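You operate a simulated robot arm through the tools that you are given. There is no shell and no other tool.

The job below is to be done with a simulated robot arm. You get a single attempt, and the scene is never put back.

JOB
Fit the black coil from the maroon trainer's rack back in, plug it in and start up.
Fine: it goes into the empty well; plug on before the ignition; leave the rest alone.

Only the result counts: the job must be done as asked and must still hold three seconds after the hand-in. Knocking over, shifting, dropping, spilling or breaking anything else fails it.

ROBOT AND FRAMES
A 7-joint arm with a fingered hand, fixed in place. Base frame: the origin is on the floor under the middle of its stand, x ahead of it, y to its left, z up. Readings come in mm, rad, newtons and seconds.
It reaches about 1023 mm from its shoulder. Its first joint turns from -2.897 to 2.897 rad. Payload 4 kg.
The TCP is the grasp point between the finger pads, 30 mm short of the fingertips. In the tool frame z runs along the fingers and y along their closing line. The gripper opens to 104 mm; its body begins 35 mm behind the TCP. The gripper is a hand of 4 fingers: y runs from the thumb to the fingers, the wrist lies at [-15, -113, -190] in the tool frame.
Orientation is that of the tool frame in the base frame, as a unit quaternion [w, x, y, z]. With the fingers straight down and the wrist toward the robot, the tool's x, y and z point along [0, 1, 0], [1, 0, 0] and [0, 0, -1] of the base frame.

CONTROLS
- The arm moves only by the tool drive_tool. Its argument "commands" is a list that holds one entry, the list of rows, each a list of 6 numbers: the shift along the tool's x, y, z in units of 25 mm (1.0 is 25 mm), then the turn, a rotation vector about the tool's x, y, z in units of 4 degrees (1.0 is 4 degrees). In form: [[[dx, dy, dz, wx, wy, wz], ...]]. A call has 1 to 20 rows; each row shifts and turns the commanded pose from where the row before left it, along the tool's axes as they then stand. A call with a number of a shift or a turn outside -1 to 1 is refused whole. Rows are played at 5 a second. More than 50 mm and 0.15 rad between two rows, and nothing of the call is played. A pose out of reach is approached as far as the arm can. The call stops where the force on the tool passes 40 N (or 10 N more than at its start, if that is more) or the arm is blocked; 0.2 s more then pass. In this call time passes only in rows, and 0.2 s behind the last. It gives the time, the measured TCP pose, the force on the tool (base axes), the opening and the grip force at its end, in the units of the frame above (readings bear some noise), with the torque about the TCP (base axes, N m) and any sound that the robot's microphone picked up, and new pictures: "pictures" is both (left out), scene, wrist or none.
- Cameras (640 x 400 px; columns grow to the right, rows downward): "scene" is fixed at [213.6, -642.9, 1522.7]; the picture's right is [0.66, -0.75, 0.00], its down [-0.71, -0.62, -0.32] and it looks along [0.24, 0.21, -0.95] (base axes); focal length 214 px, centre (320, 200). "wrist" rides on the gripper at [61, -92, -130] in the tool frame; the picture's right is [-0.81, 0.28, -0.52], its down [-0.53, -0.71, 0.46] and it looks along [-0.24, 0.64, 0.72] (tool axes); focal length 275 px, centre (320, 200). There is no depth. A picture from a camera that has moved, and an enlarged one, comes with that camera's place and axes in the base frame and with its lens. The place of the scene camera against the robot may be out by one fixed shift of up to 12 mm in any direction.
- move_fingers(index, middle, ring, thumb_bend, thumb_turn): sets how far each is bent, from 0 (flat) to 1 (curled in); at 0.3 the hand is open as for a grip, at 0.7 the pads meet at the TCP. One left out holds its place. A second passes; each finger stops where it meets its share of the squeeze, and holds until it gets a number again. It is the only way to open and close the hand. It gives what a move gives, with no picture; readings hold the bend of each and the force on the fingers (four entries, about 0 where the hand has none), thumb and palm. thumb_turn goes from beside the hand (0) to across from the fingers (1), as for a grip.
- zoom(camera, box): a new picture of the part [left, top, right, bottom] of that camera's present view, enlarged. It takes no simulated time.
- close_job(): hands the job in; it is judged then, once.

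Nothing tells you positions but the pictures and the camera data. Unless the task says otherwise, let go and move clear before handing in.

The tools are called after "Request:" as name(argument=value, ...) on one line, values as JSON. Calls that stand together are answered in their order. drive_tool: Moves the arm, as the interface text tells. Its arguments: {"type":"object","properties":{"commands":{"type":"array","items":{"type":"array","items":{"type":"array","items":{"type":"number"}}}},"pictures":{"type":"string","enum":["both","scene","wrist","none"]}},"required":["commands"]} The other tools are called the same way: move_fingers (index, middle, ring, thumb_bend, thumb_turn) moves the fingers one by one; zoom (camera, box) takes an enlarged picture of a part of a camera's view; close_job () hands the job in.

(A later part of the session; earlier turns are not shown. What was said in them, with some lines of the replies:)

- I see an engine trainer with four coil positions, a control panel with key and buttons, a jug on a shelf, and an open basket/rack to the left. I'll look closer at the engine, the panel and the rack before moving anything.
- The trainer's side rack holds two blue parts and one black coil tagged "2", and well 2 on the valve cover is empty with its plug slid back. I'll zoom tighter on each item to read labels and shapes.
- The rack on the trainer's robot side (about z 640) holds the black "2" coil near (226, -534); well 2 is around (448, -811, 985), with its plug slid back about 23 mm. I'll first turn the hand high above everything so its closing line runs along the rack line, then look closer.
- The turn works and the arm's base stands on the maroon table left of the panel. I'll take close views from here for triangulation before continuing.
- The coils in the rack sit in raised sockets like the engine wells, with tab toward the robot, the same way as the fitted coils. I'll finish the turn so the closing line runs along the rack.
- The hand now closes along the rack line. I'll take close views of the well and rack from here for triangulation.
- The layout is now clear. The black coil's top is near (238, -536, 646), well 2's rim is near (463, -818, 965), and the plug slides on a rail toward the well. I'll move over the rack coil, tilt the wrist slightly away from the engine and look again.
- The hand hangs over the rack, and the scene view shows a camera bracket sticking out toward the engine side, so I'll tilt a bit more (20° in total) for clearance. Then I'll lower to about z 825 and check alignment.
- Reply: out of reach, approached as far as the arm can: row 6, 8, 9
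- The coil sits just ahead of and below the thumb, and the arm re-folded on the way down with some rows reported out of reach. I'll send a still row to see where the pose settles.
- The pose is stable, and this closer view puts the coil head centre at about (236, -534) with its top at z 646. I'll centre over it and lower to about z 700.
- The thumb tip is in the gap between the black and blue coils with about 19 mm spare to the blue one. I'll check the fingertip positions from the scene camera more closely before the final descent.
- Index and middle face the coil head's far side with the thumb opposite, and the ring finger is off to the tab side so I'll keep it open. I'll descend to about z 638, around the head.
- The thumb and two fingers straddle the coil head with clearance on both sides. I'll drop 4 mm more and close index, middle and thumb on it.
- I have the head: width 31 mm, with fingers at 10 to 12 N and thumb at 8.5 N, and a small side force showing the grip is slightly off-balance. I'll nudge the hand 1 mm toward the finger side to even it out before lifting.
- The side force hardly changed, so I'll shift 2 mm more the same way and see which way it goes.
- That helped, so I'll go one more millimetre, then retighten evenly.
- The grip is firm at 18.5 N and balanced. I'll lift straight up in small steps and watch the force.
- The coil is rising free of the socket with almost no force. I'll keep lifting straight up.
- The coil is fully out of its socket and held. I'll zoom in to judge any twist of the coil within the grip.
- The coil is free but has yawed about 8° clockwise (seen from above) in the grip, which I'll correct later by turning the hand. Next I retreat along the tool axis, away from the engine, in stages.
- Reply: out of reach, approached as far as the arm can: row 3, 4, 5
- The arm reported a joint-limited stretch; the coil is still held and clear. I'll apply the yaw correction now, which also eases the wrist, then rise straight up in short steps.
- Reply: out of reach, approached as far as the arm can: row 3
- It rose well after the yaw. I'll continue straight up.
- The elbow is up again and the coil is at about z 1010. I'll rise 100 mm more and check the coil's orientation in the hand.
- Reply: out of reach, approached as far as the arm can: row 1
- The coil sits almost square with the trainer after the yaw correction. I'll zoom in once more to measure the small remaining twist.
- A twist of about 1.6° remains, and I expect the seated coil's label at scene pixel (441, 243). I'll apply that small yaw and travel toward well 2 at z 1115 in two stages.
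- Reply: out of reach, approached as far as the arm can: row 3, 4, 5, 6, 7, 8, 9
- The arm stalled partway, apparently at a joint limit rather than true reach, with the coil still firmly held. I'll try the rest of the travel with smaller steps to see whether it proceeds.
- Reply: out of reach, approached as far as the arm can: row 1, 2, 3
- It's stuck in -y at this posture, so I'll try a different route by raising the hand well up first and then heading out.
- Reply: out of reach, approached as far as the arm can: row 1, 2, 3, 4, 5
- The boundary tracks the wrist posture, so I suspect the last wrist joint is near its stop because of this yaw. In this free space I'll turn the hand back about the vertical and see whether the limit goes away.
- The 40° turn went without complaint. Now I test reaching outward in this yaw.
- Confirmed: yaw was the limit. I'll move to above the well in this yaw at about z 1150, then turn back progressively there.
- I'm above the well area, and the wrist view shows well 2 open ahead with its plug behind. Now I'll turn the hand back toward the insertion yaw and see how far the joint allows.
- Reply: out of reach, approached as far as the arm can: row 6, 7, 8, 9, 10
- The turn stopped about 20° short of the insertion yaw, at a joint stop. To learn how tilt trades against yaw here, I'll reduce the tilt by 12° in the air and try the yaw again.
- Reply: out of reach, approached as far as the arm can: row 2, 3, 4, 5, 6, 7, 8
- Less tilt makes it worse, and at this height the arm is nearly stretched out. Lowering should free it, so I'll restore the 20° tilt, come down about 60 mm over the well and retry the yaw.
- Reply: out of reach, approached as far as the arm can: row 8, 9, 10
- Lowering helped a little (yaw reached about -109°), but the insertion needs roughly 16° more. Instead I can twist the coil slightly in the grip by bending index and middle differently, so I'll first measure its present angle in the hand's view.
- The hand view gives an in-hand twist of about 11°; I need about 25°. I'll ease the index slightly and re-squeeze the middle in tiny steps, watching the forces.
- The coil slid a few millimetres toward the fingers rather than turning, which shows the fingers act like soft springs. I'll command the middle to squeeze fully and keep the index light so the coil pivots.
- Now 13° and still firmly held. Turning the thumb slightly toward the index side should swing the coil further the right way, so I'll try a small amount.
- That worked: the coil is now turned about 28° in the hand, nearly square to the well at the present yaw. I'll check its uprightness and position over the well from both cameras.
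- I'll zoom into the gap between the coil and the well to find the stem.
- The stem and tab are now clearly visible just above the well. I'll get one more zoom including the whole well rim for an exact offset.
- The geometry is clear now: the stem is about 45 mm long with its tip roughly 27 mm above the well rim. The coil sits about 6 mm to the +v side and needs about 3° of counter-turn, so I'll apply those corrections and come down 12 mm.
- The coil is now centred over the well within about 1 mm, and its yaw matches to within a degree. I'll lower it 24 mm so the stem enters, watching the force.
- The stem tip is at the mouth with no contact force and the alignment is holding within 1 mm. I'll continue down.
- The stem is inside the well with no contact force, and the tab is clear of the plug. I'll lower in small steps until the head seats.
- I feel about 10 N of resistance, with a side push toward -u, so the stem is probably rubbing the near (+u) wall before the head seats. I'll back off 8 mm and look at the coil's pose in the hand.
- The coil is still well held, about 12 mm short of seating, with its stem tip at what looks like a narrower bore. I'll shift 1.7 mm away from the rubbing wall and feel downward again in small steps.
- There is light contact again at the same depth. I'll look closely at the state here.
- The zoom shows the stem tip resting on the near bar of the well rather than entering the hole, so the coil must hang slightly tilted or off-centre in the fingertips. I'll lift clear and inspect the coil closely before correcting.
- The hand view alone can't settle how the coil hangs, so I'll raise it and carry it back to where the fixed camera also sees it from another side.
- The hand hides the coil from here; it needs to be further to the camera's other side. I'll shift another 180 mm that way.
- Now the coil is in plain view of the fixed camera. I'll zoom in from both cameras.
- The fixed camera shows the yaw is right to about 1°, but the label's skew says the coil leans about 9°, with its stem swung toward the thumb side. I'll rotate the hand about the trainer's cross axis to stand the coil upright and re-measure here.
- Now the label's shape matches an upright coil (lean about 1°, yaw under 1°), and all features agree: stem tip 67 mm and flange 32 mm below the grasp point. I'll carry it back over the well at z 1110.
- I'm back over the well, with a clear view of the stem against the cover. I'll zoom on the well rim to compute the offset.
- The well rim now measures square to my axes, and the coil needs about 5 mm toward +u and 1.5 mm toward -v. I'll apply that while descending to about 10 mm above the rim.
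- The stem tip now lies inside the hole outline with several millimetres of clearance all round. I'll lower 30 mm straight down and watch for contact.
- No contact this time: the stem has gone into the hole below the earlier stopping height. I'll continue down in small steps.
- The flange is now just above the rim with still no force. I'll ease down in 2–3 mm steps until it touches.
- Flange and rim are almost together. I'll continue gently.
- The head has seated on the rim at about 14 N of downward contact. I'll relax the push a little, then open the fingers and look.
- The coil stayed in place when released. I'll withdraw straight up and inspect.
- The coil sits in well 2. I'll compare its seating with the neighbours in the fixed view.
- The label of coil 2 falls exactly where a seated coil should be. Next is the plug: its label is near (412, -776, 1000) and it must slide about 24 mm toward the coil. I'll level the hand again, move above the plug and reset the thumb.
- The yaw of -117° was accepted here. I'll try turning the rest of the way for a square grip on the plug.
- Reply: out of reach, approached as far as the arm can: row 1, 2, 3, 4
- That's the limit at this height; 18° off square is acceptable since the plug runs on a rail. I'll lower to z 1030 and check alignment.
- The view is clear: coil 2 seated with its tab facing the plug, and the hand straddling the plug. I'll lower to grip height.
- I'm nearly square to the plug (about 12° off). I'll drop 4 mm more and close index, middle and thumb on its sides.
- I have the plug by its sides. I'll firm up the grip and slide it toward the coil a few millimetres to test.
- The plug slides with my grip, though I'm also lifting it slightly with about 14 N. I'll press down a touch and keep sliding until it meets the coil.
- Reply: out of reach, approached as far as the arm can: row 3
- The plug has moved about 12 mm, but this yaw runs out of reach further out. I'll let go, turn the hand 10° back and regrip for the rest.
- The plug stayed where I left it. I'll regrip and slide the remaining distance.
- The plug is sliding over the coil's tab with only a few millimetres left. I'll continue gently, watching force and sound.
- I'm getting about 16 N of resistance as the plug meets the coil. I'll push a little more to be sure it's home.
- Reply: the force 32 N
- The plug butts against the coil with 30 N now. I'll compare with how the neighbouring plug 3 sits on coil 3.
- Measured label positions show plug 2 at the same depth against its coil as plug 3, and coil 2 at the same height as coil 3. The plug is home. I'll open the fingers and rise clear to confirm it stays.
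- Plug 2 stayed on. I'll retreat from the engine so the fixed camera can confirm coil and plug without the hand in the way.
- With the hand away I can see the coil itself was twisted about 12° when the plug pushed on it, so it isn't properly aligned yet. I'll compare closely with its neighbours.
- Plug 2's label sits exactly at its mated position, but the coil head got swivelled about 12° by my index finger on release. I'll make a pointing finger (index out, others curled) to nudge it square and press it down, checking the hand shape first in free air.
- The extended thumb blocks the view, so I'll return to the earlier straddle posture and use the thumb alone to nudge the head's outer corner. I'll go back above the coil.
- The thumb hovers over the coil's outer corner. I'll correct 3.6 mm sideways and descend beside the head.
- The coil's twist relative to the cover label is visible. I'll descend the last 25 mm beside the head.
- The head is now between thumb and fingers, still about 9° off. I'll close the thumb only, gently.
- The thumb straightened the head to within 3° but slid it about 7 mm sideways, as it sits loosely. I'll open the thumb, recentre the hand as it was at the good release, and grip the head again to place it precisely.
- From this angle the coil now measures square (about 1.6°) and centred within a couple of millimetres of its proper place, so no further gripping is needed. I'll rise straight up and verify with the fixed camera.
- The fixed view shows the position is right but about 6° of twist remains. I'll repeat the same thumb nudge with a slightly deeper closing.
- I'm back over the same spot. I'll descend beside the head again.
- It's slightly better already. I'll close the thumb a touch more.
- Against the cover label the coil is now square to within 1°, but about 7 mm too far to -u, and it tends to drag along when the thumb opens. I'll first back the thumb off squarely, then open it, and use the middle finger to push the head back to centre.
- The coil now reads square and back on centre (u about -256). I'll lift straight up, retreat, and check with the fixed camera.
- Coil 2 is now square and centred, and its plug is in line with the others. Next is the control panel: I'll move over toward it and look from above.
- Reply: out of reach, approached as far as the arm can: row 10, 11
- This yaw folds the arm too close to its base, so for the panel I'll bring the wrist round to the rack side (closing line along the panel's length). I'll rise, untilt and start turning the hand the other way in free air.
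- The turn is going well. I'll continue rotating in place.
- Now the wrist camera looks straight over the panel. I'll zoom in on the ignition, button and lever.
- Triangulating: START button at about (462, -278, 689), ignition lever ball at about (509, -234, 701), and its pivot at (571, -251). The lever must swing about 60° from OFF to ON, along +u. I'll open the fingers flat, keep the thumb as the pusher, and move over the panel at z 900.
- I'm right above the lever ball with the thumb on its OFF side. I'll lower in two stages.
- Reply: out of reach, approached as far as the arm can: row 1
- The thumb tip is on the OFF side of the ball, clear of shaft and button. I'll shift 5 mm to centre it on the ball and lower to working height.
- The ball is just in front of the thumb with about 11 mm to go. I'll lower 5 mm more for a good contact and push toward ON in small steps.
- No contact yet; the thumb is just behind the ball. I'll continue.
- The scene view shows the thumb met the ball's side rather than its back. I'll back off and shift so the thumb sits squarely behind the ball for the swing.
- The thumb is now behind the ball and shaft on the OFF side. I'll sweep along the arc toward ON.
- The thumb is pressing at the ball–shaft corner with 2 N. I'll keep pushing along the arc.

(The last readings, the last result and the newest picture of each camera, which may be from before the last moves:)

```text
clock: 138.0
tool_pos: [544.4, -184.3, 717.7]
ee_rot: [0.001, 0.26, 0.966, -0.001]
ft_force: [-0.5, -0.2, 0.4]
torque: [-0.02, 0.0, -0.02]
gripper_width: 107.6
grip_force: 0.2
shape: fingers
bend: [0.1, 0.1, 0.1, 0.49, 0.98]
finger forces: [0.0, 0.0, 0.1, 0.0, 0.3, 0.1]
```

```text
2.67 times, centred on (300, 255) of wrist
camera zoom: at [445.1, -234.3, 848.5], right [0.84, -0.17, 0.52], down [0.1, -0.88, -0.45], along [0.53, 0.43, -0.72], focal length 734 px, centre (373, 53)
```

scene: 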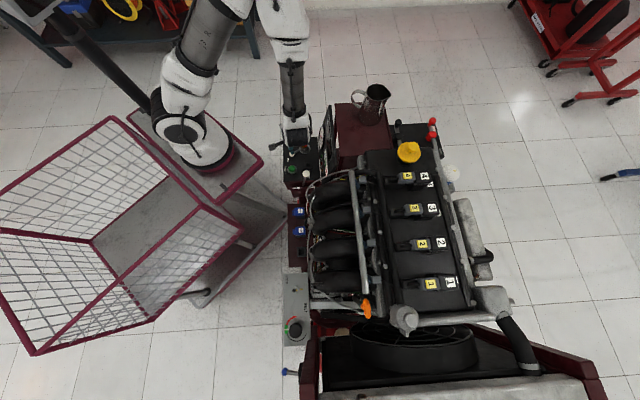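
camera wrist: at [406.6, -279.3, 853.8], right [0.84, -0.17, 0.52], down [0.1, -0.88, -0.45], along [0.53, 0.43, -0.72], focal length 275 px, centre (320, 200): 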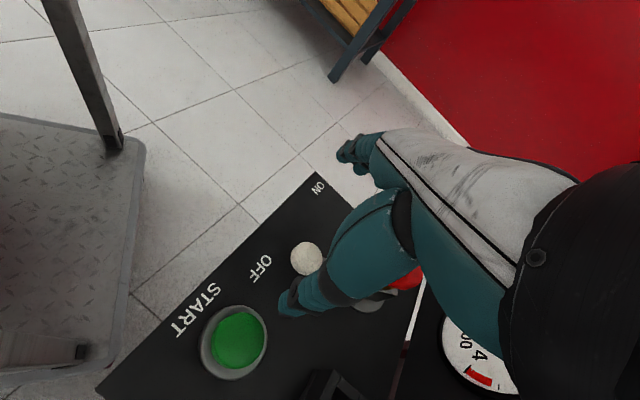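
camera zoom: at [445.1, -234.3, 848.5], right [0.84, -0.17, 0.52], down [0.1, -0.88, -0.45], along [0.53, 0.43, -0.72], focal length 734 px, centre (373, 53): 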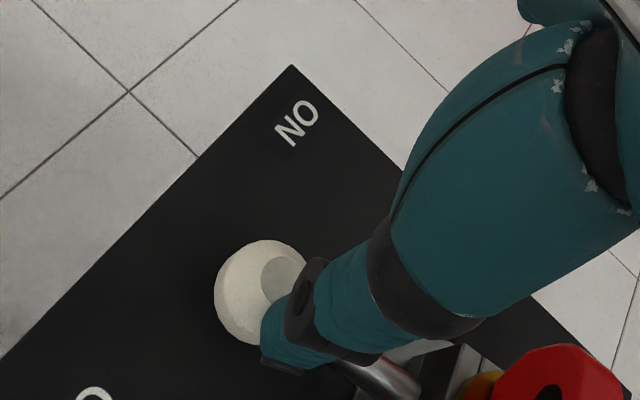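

The lever is turning smoothly with the key. I'll continue toward ON.

Request:
drive_tool(commands=[[[-0.024, 0.362, 0, 0, 0, 0], [-0.118, 0.343, 0, 0, 0, 0], [-0.118, 0.343, 0, 0, 0, 0], [0, 0, 0, 0, 0, 0]]], pictures="none")

Request:
zoom(camera="scene", box=[275, 125, 325, 185])

Request:
zoom(camera="wrist", box=[200, 180, 400, 330])

```text
clock: 139.0
tool_pos: [564.3, -167.2, 715.8]
ee_rot: [0.001, 0.26, 0.966, 0.0]
ft_force: [0.9, -0.1, 2.1]
torque: [-0.04, 0.03, 0.01]
gripper_width: 107.5
grip_force: 0.6
shape: fingers
bend: [0.1, 0.1, 0.1, 0.49, 0.98]
finger forces: [0.1, 0.0, 0.0, 0.0, 1.3, 0.0]
```

```text
6.67 times, centred on (300, 155) of scene
camera zoom: at [213.6, -642.9, 1522.7], right [0.66, -0.75, 0.0], down [-0.71, -0.62, -0.32], along [0.24, 0.21, -0.95], focal length 1430 px, centre (453, 500)
```

zoom: 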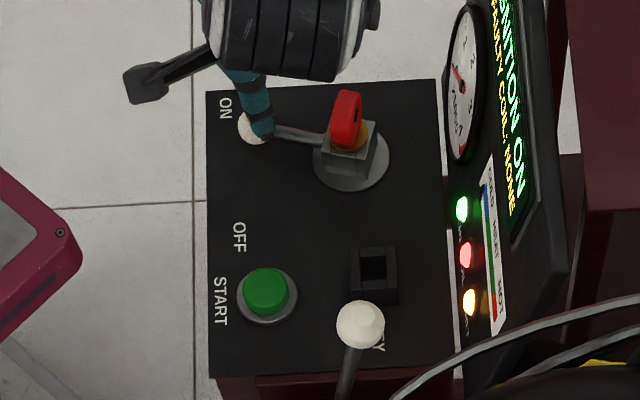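

```text
2.67 times, centred on (300, 255) of wrist
camera zoom: at [464.9, -215.5, 847.7], right [0.84, -0.17, 0.52], down [0.1, -0.88, -0.45], along [0.53, 0.43, -0.72], focal length 734 px, centre (373, 53)
```

zoom: 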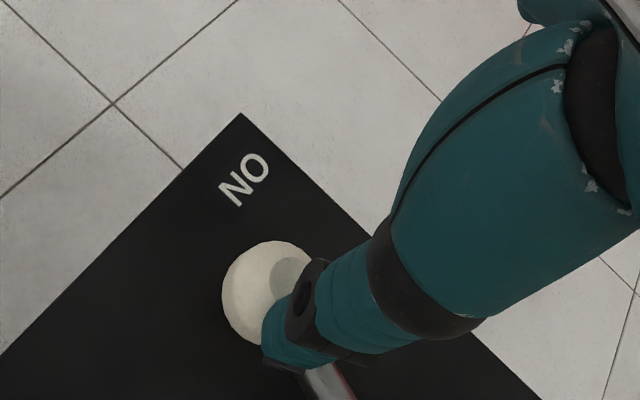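

The display lit up: "IGNITION ON" and a "FAULTY COIL: NONE" line, with the lamps on. I'll read it closely before finishing the lever travel.

Request:
zoom(camera="scene", box=[308, 115, 348, 185])

Request:
drive_tool(commands=[[[-0.118, 0.343, 0, 0, 0, 0], [-0.128, 0.206, 0, 0, 0, 0], [-0.128, 0.206, 0, 0, 0, 0], [0, 0, 0, 0, 0, 0]]], pictures="none")

Request:
zoom(camera="scene", box=[275, 115, 345, 185])

```text
5.71 times, centred on (328, 150) of scene
camera zoom: at [213.6, -642.9, 1522.7], right [0.66, -0.75, 0.0], down [-0.71, -0.62, -0.32], along [0.24, 0.21, -0.95], focal length 1226 px, centre (274, 486)
```

zoom: 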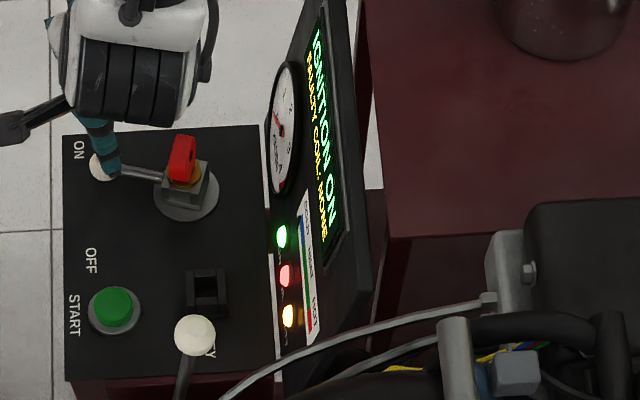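

```text
clock: 140.0
tool_pos: [580.5, -153.6, 717.3]
ee_rot: [0.0, 0.26, 0.966, -0.001]
ft_force: [-4.7, -1.7, 1.2]
torque: [-0.11, 0.13, -0.06]
gripper_width: 112.0
grip_force: 1.9
shape: fingers
bend: [0.1, 0.1, 0.1, 0.46, 0.96]
finger forces: [0.0, 0.0, 0.1, 0.0, 3.9, 0.1]
```

```text
5.71 times, centred on (310, 150) of scene
camera zoom: at [213.6, -642.9, 1522.7], right [0.66, -0.75, 0.0], down [-0.71, -0.62, -0.32], along [0.24, 0.21, -0.95], focal length 1226 px, centre (377, 486)
```

zoom: 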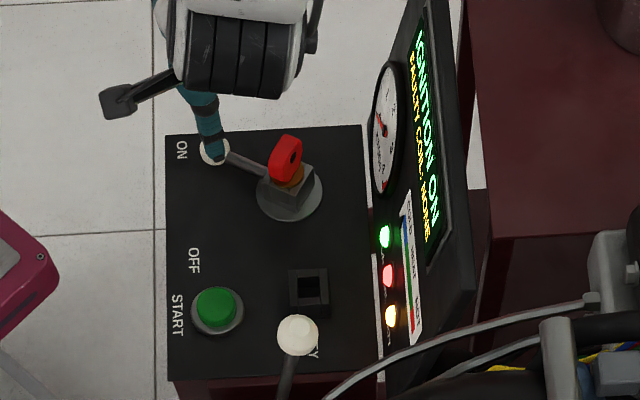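

Ignition is on with no faulty coil reported, and the lever is against its ON stop. I'll back the thumb off the lever, rise, and curl the fingers before going for START.

Request:
drive_tool(commands=[[[0.05, -0.4, 0, 0, 0, 0], [0.05, -0.4, 0, 0, 0, 0], [0, 0, -0.8, 0, 0, 0], [0, 0, -0.8, 0, 0, 0], [0, 0, -0.8, 0, 0, 0], [0, 0, -0.8, 0, 0, 0]]], pictures="none")

Request:
move_fingers(index=1.0, middle=1.0, ring=1.0)

Request:
zoom(camera="wrist", box=[200, 100, 460, 400])

Request:
zoom(camera="scene", box=[270, 90, 350, 190])

```text
clock: 141.4
tool_pos: [570.7, -169.5, 798.3]
ee_rot: [0.001, 0.26, 0.966, 0.0]
ft_force: [-0.1, -0.2, 0.0]
torque: [0.02, 0.02, -0.01]
gripper_width: 106.9
grip_force: 0.1
shape: fingers
bend: [0.1, 0.1, 0.1, 0.5, 0.98]
finger forces: [0.0, 0.1, 0.1, 0.0, 0.0, 0.0]
```

```text
clock: 142.4
tool_pos: [570.1, -169.8, 797.5]
ee_rot: [0.001, 0.259, 0.966, 0.0]
ft_force: [0.0, -0.9, 0.2]
torque: [0.02, 0.01, 0.0]
gripper_width: 55.7
grip_force: 0.0
shape: fingers
bend: [1.0, 1.0, 1.0, 0.5, 0.98]
finger forces: [0.0, 0.0, 0.0, 0.0, 0.0, 0.0]
```

```text
1.33 times, centred on (330, 250) of wrist
camera zoom: at [470.9, -220.1, 928.2], right [0.84, -0.17, 0.52], down [0.1, -0.88, -0.45], along [0.53, 0.43, -0.72], focal length 367 px, centre (307, 133)
```

zoom: 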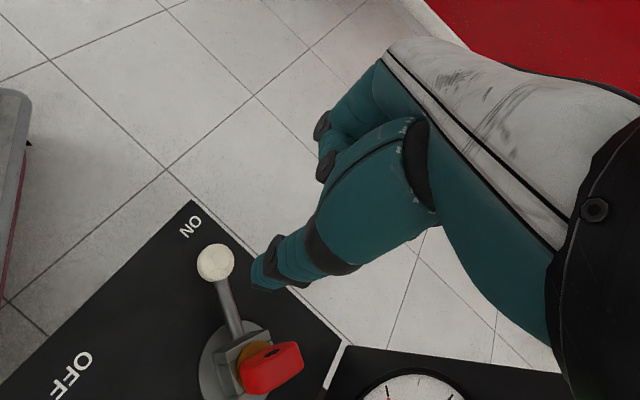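

```text
4.00 times, centred on (310, 140) of scene
camera zoom: at [213.6, -642.9, 1522.7], right [0.66, -0.75, 0.0], down [-0.71, -0.62, -0.32], along [0.24, 0.21, -0.95], focal length 858 px, centre (360, 440)
```

zoom: 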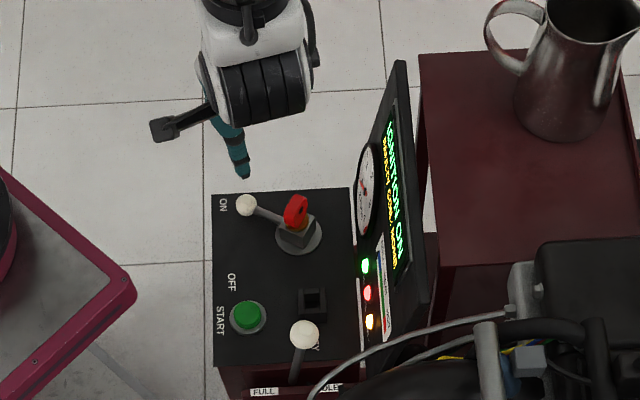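

The lever stays at ON, and the curled fingers are well above the thumb tip. I'll bring the thumb tip over the START button.

Request:
drive_tool(commands=[[[0.258, -0.852, 0, 0, 0, 0], [0.258, -0.852, 0, 0, 0, 0], [0.258, -0.852, 0, 0, 0, 0], [0.258, -0.852, 0, 0, 0, 0], [0.258, -0.852, 0, 0, 0, 0], [0, 0, 0, 0, 0, 0]]], pictures="none")

Request:
zoom(camera="wrist", box=[160, 180, 400, 400])

Request:
zoom(camera="scene", box=[270, 120, 340, 190])

```text
clock: 143.8
tool_pos: [488.4, -244.5, 795.6]
ee_rot: [-0.001, 0.26, 0.966, 0.0]
ft_force: [0.2, 0.6, -0.7]
torque: [0.03, -0.03, 0.01]
gripper_width: 55.4
grip_force: 0.1
shape: fingers
bend: [1.0, 1.0, 1.0, 0.5, 0.98]
finger forces: [0.0, 0.0, 0.1, 0.1, 0.1, 0.1]
```

```text
1.82 times, centred on (280, 290) of wrist
camera zoom: at [388.9, -294.6, 927.3], right [0.84, -0.17, 0.52], down [0.1, -0.88, -0.46], along [0.53, 0.44, -0.72], focal length 500 px, centre (393, 36)
```

zoom: 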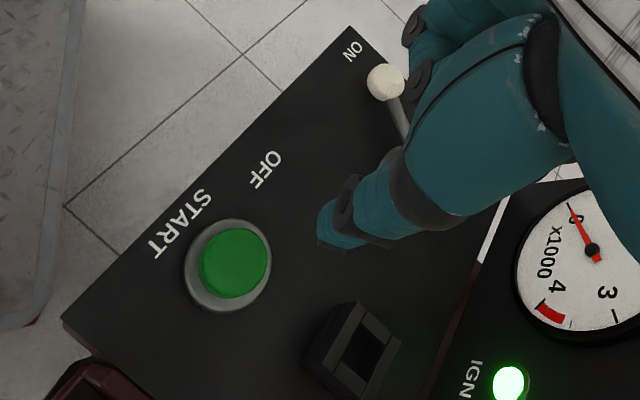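

```text
5.71 times, centred on (305, 155) of scene
camera zoom: at [213.6, -642.9, 1522.7], right [0.66, -0.75, 0.0], down [-0.71, -0.62, -0.32], along [0.24, 0.21, -0.95], focal length 1226 px, centre (406, 457)
```

zoom: 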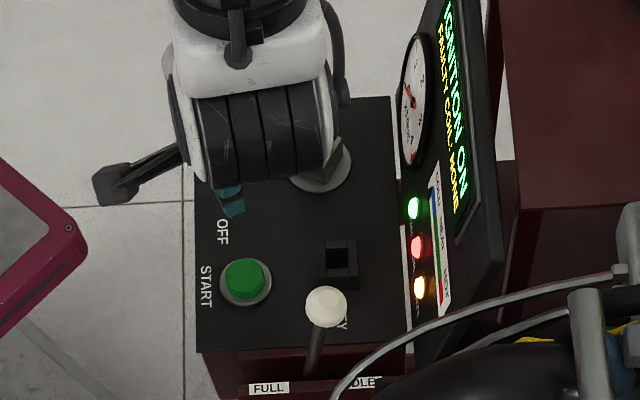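

The thumb tip projects about 8 mm off the button's centre. I'll correct that and descend to just above it for another look.

Request:
drive_tool(commands=[[[0.27, -0.156, 0, 0, 0, 0], [0, 0, 0.8, 0, 0, 0], [0, 0, 0.8, 0, 0, 0], [0, 0, 0.8, 0, 0, 0], [0, 0, 0, 0, 0, 0]]], pictures="none")

Request:
zoom(camera="wrist", box=[180, 180, 380, 380])

Request:
zoom(camera="scene", box=[275, 135, 325, 185])

```text
clock: 145.0
tool_pos: [483.7, -248.0, 735.5]
ee_rot: [0.001, 0.259, 0.966, 0.0]
ft_force: [0.5, 0.2, 0.5]
torque: [0.0, -0.02, 0.02]
gripper_width: 55.6
grip_force: 0.0
shape: fingers
bend: [1.0, 1.0, 1.0, 0.5, 0.98]
finger forces: [0.0, 0.0, 0.0, 0.0, 0.0, 0.0]
out of reach, approached as far as the arm can: row 1
```

```text
2.00 times, centred on (280, 280) of wrist
camera zoom: at [384.7, -297.7, 867.0], right [0.84, -0.17, 0.52], down [0.1, -0.88, -0.45], along [0.53, 0.43, -0.72], focal length 551 px, centre (400, 40)
```

zoom: 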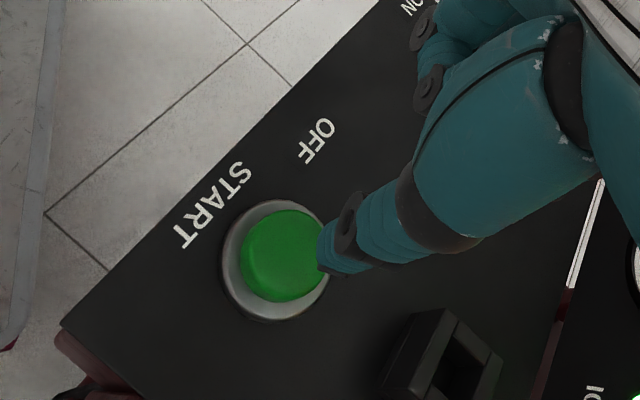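

```text
8.00 times, centred on (300, 160) of scene
camera zoom: at [213.6, -642.9, 1522.7], right [0.66, -0.75, 0.0], down [-0.71, -0.62, -0.32], along [0.24, 0.21, -0.95], focal length 1716 px, centre (480, 520)
```

zoom: 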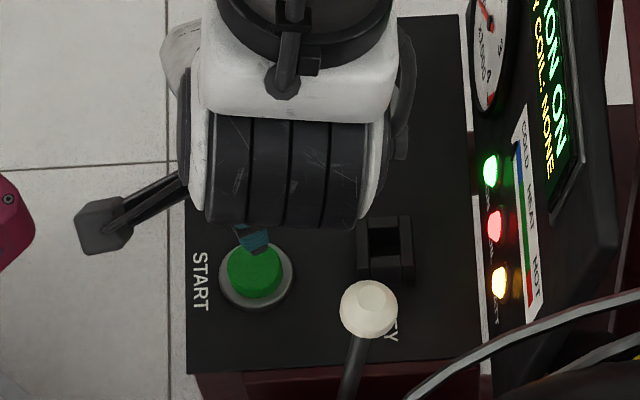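

The thumb tip is still near the cap's edge. I'll shift another 8 mm onto its centre and then press down gently, watching force and sound.

Request:
drive_tool(commands=[[[0.256, -0.18, 0, 0, 0, 0], [0, 0, 0.3, 0, 0, 0], [0, 0, 0.2, 0, 0, 0], [0, 0, 0.12, 0, 0, 0], [0, 0, 0, 0, 0, 0]]], pictures="none")

Request:
zoom(camera="wrist", box=[180, 180, 380, 380])

Request:
zoom(camera="scene", box=[275, 125, 345, 190])

```text
clock: 146.2
tool_pos: [475.2, -249.6, 720.4]
ee_rot: [0.0, 0.26, 0.966, -0.001]
ft_force: [0.6, -0.3, -1.0]
torque: [0.01, -0.02, -0.01]
gripper_width: 55.2
grip_force: 0.0
shape: fingers
bend: [1.0, 1.0, 1.0, 0.5, 0.98]
finger forces: [0.1, 0.0, 0.1, 0.0, 0.1, 0.0]
```

```text
2.00 times, centred on (280, 280) of wrist
camera zoom: at [375.0, -299.7, 851.4], right [0.84, -0.17, 0.52], down [0.1, -0.88, -0.45], along [0.53, 0.43, -0.72], focal length 551 px, centre (400, 40)
```

zoom: 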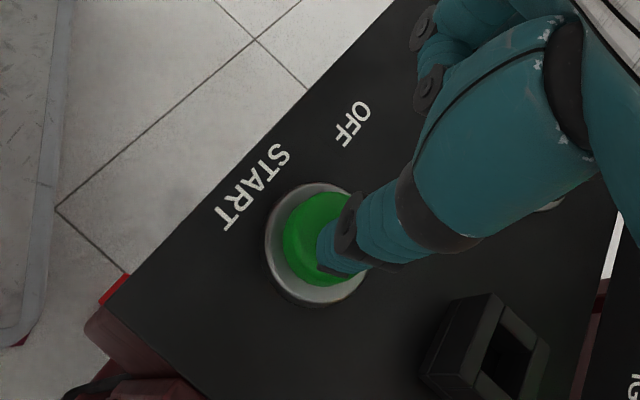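

```text
6.15 times, centred on (310, 158) of scene
camera zoom: at [213.6, -642.9, 1522.7], right [0.66, -0.75, 0.0], down [-0.71, -0.62, -0.32], along [0.24, 0.21, -0.95], focal length 1320 px, centre (382, 462)
```

zoom: 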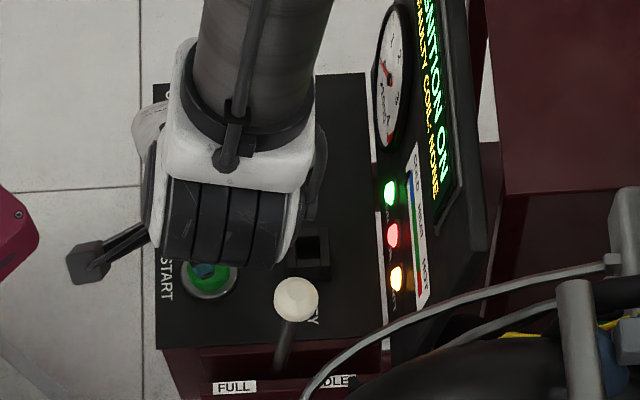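

The thumb tip is now over the green cap. I'll press in small steps and hold.

Request:
drive_tool(commands=[[[0, 0, 0.12, 0, 0, 0], [0, 0, 0.12, 0, 0, 0], [0, 0, 0.12, 0, 0, 0], [0, 0, 0, 0, 0, 0]]], pictures="none")

Request:
zoom(camera="scene", box=[275, 105, 345, 190])

```text
clock: 147.2
tool_pos: [474.1, -249.7, 712.2]
ee_rot: [0.0, 0.259, 0.966, -0.001]
ft_force: [-0.1, -0.2, 0.5]
torque: [-0.01, -0.01, -0.01]
gripper_width: 55.1
grip_force: 0.0
shape: fingers
bend: [1.0, 1.0, 1.0, 0.5, 0.98]
finger forces: [0.0, 0.0, 0.0, 0.0, 0.1, 0.0]
```

```text
4.71 times, centred on (310, 148) of scene
camera zoom: at [213.6, -642.9, 1522.7], right [0.66, -0.75, 0.0], down [-0.71, -0.62, -0.32], along [0.24, 0.21, -0.95], focal length 1009 px, centre (367, 447)
```

zoom: 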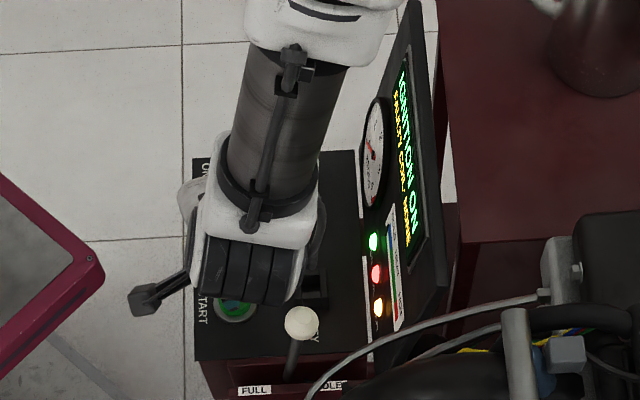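

There's no contact yet. I'll continue down in 3 mm steps.

Request:
drive_tool(commands=[[[0, 0, 0.12, 0, 0, 0], [0, 0, 0.12, 0, 0, 0], [0, 0, 0.12, 0, 0, 0], [0, 0, 0, 0, 0, 0]]], pictures="none")

Request:
zoom(camera="wrist", box=[180, 160, 380, 340])

```text
clock: 148.2
tool_pos: [474.0, -248.4, 704.2]
ee_rot: [0.0, 0.26, 0.966, -0.001]
ft_force: [0.0, -0.4, 3.4]
torque: [-0.1, 0.05, -0.01]
gripper_width: 55.5
grip_force: 1.8
shape: fingers
bend: [1.0, 1.0, 1.0, 0.5, 0.98]
finger forces: [0.1, 0.0, 0.1, 0.1, 2.9, 0.0]
heard: click
```

```text
2.22 times, centred on (280, 250) of wrist
camera zoom: at [374.9, -299.5, 834.5], right [0.84, -0.17, 0.52], down [0.1, -0.89, -0.45], along [0.53, 0.43, -0.72], focal length 612 px, centre (409, 89)
```

zoom: 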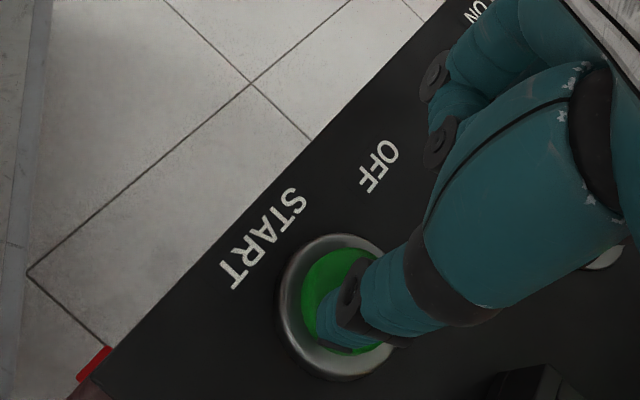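

I heard a click with 3 N on the thumb. I'll hold briefly and read the display.

Request:
drive_tool(commands=[[[0, 0, 0.04, 0, 0, 0], [0, 0, 0, 0, 0, 0], [0, 0, 0, 0, 0, 0], [0, 0, 0, 0, 0, 0], [0, 0, 0, 0, 0, 0]]], pictures="scene")

Request:
zoom(camera="scene", box=[295, 100, 355, 190])

```text
clock: 149.4
tool_pos: [473.5, -250.9, 702.3]
ee_rot: [0.001, 0.26, 0.966, -0.001]
ft_force: [-0.3, 0.2, 4.6]
torque: [-0.09, 0.07, -0.01]
gripper_width: 55.4
grip_force: 1.8
shape: fingers
bend: [1.0, 1.0, 1.0, 0.5, 0.98]
finger forces: [0.0, 0.1, 0.0, 0.0, 3.4, 0.0]
```

scene: 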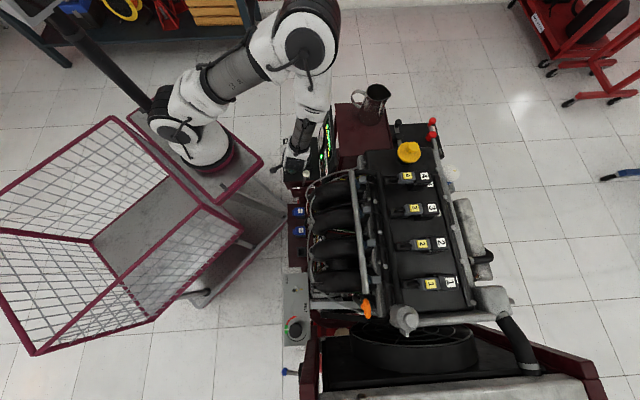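

```text
4.44 times, centred on (325, 145) of scene
camera zoom: at [213.6, -642.9, 1522.7], right [0.66, -0.75, 0.0], down [-0.71, -0.62, -0.32], along [0.24, 0.21, -0.95], focal length 953 px, centre (298, 444)
```

zoom: 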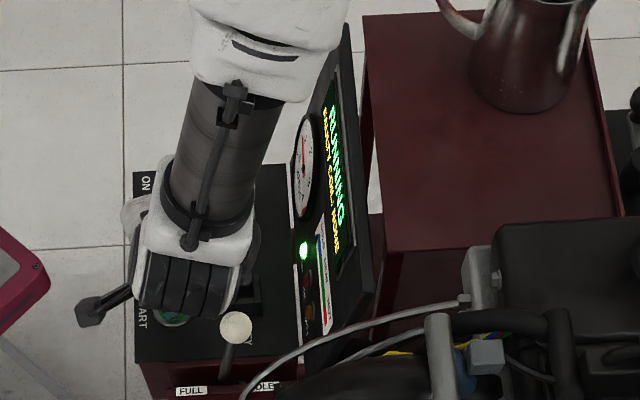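

The display now reads "RUNNING – FAULTY COIL: NONE" and the warning lamps are out. I'll lift straight off the button and move clear.

Request:
drive_tool(commands=[[[0, 0, -0.5, 0, 0, 0], [0, 0, -0.9, 0, 0, 0], [0, 0, -0.9, 0, 0, 0], [0, 0, -0.9, 0, 0, 0], [0, 0, -0.9, 0, 0, 0], [0, 0, -0.9, 0, 0, 0], [0, 0, -0.9, 0, 0, 0], [0, 0, -0.9, 0, 0, 0], [0, 0, -0.9, 0, 0, 0], [0, 0, -0.9, 0, 0, 0]]], pictures="both")

Request:
zoom(camera="scene", box=[275, 105, 345, 190])

Request:
zoom(camera="scene", box=[395, 160, 465, 310])

Request:
zoom(camera="scene", box=[400, 225, 460, 262])

```text
clock: 151.6
tool_pos: [476.2, -250.1, 917.9]
ee_rot: [0.001, 0.259, 0.966, -0.001]
ft_force: [0.3, -0.9, 1.2]
torque: [0.02, 0.01, 0.0]
gripper_width: 54.9
grip_force: 0.0
shape: fingers
bend: [1.0, 1.0, 1.0, 0.5, 0.98]
finger forces: [0.1, 0.1, 0.0, 0.1, 0.0, 0.1]
out of reach, approached as far as the arm can: row 5
camera wrist: at [376.6, -301.1, 1047.9], right [0.84, -0.17, 0.52], down [0.1, -0.88, -0.45], along [0.53, 0.43, -0.72], focal length 275 px, centre (320, 200)
```

scene: 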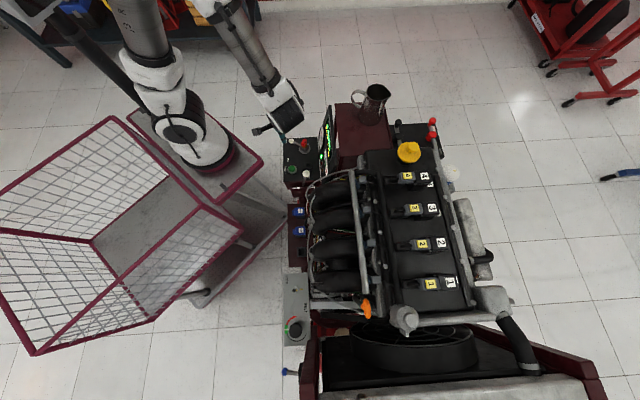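
wrist: 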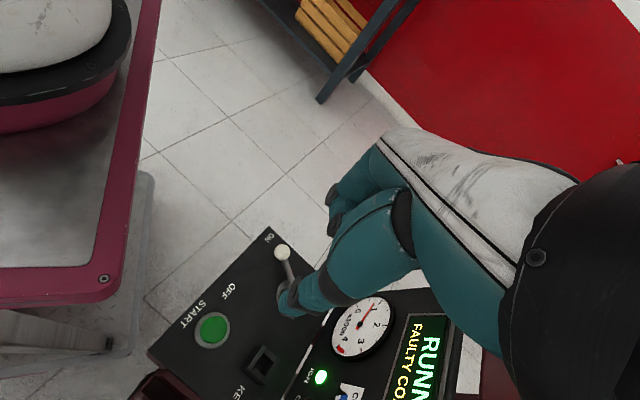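

```text
4.71 times, centred on (310, 148) of scene
camera zoom: at [213.6, -642.9, 1522.7], right [0.66, -0.75, 0.0], down [-0.71, -0.62, -0.32], along [0.24, 0.21, -0.95], focal length 1009 px, centre (367, 447)
```

zoom: 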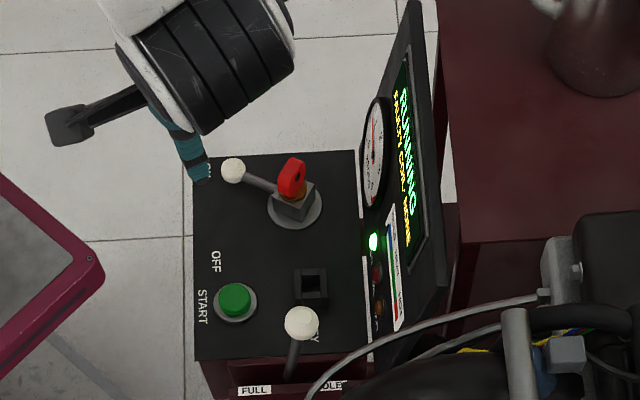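

```text
2.67 times, centred on (430, 235) of scene
camera zoom: at [213.6, -642.9, 1522.7], right [0.66, -0.75, 0.0], down [-0.71, -0.62, -0.32], along [0.24, 0.21, -0.95], focal length 572 px, centre (27, 107)
```

zoom: 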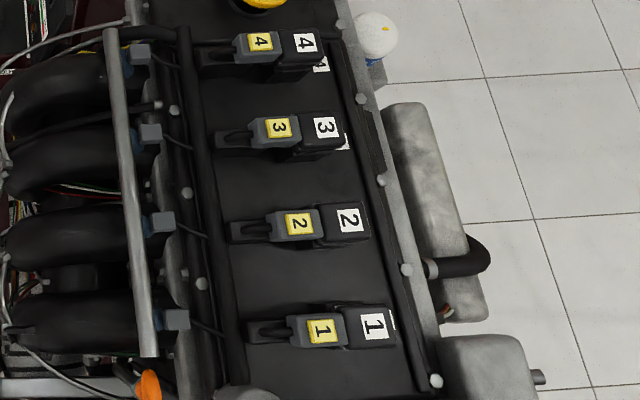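

```text
10.67 times, centred on (430, 244) of scene
camera zoom: at [213.6, -642.9, 1522.7], right [0.66, -0.75, 0.0], down [-0.71, -0.62, -0.32], along [0.24, 0.21, -0.95], focal length 2288 px, centre (-853, -264)
```

zoom: 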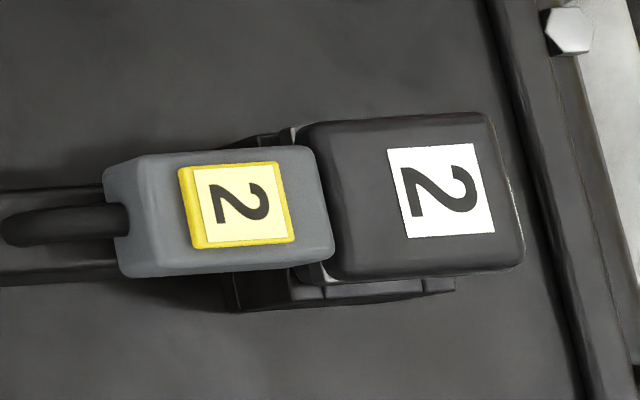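

The engine is running with no faulty coil reported, coil 2 sits square in its well with its plug on, and the lever is at ON. The blue coils and the rest are untouched and the hand is clear, so I'm handing in.

Request:
close_job()

```text
The job is handed in.
```

The black coil is back in well 2, its plug is on, and the engine is running. The panel display reads "RUNNING – FAULTY COIL: NONE".

- **Order:** the plug was fully home before I turned the ignition lever to ON. START clicked about ten seconds after that.
- **Coil:** sliding the plug on and letting go left the coil twisted about 12°, so I straightened it before the ignition. In the fixed camera it now sits square with the others, within about a millimetre of its place. It is loose enough in the well to move by hand.
- **The rest:** the blue coils, the throttle lever and everything else looked unmoved in the last pictures. I let go and moved the hand clear before handing in.
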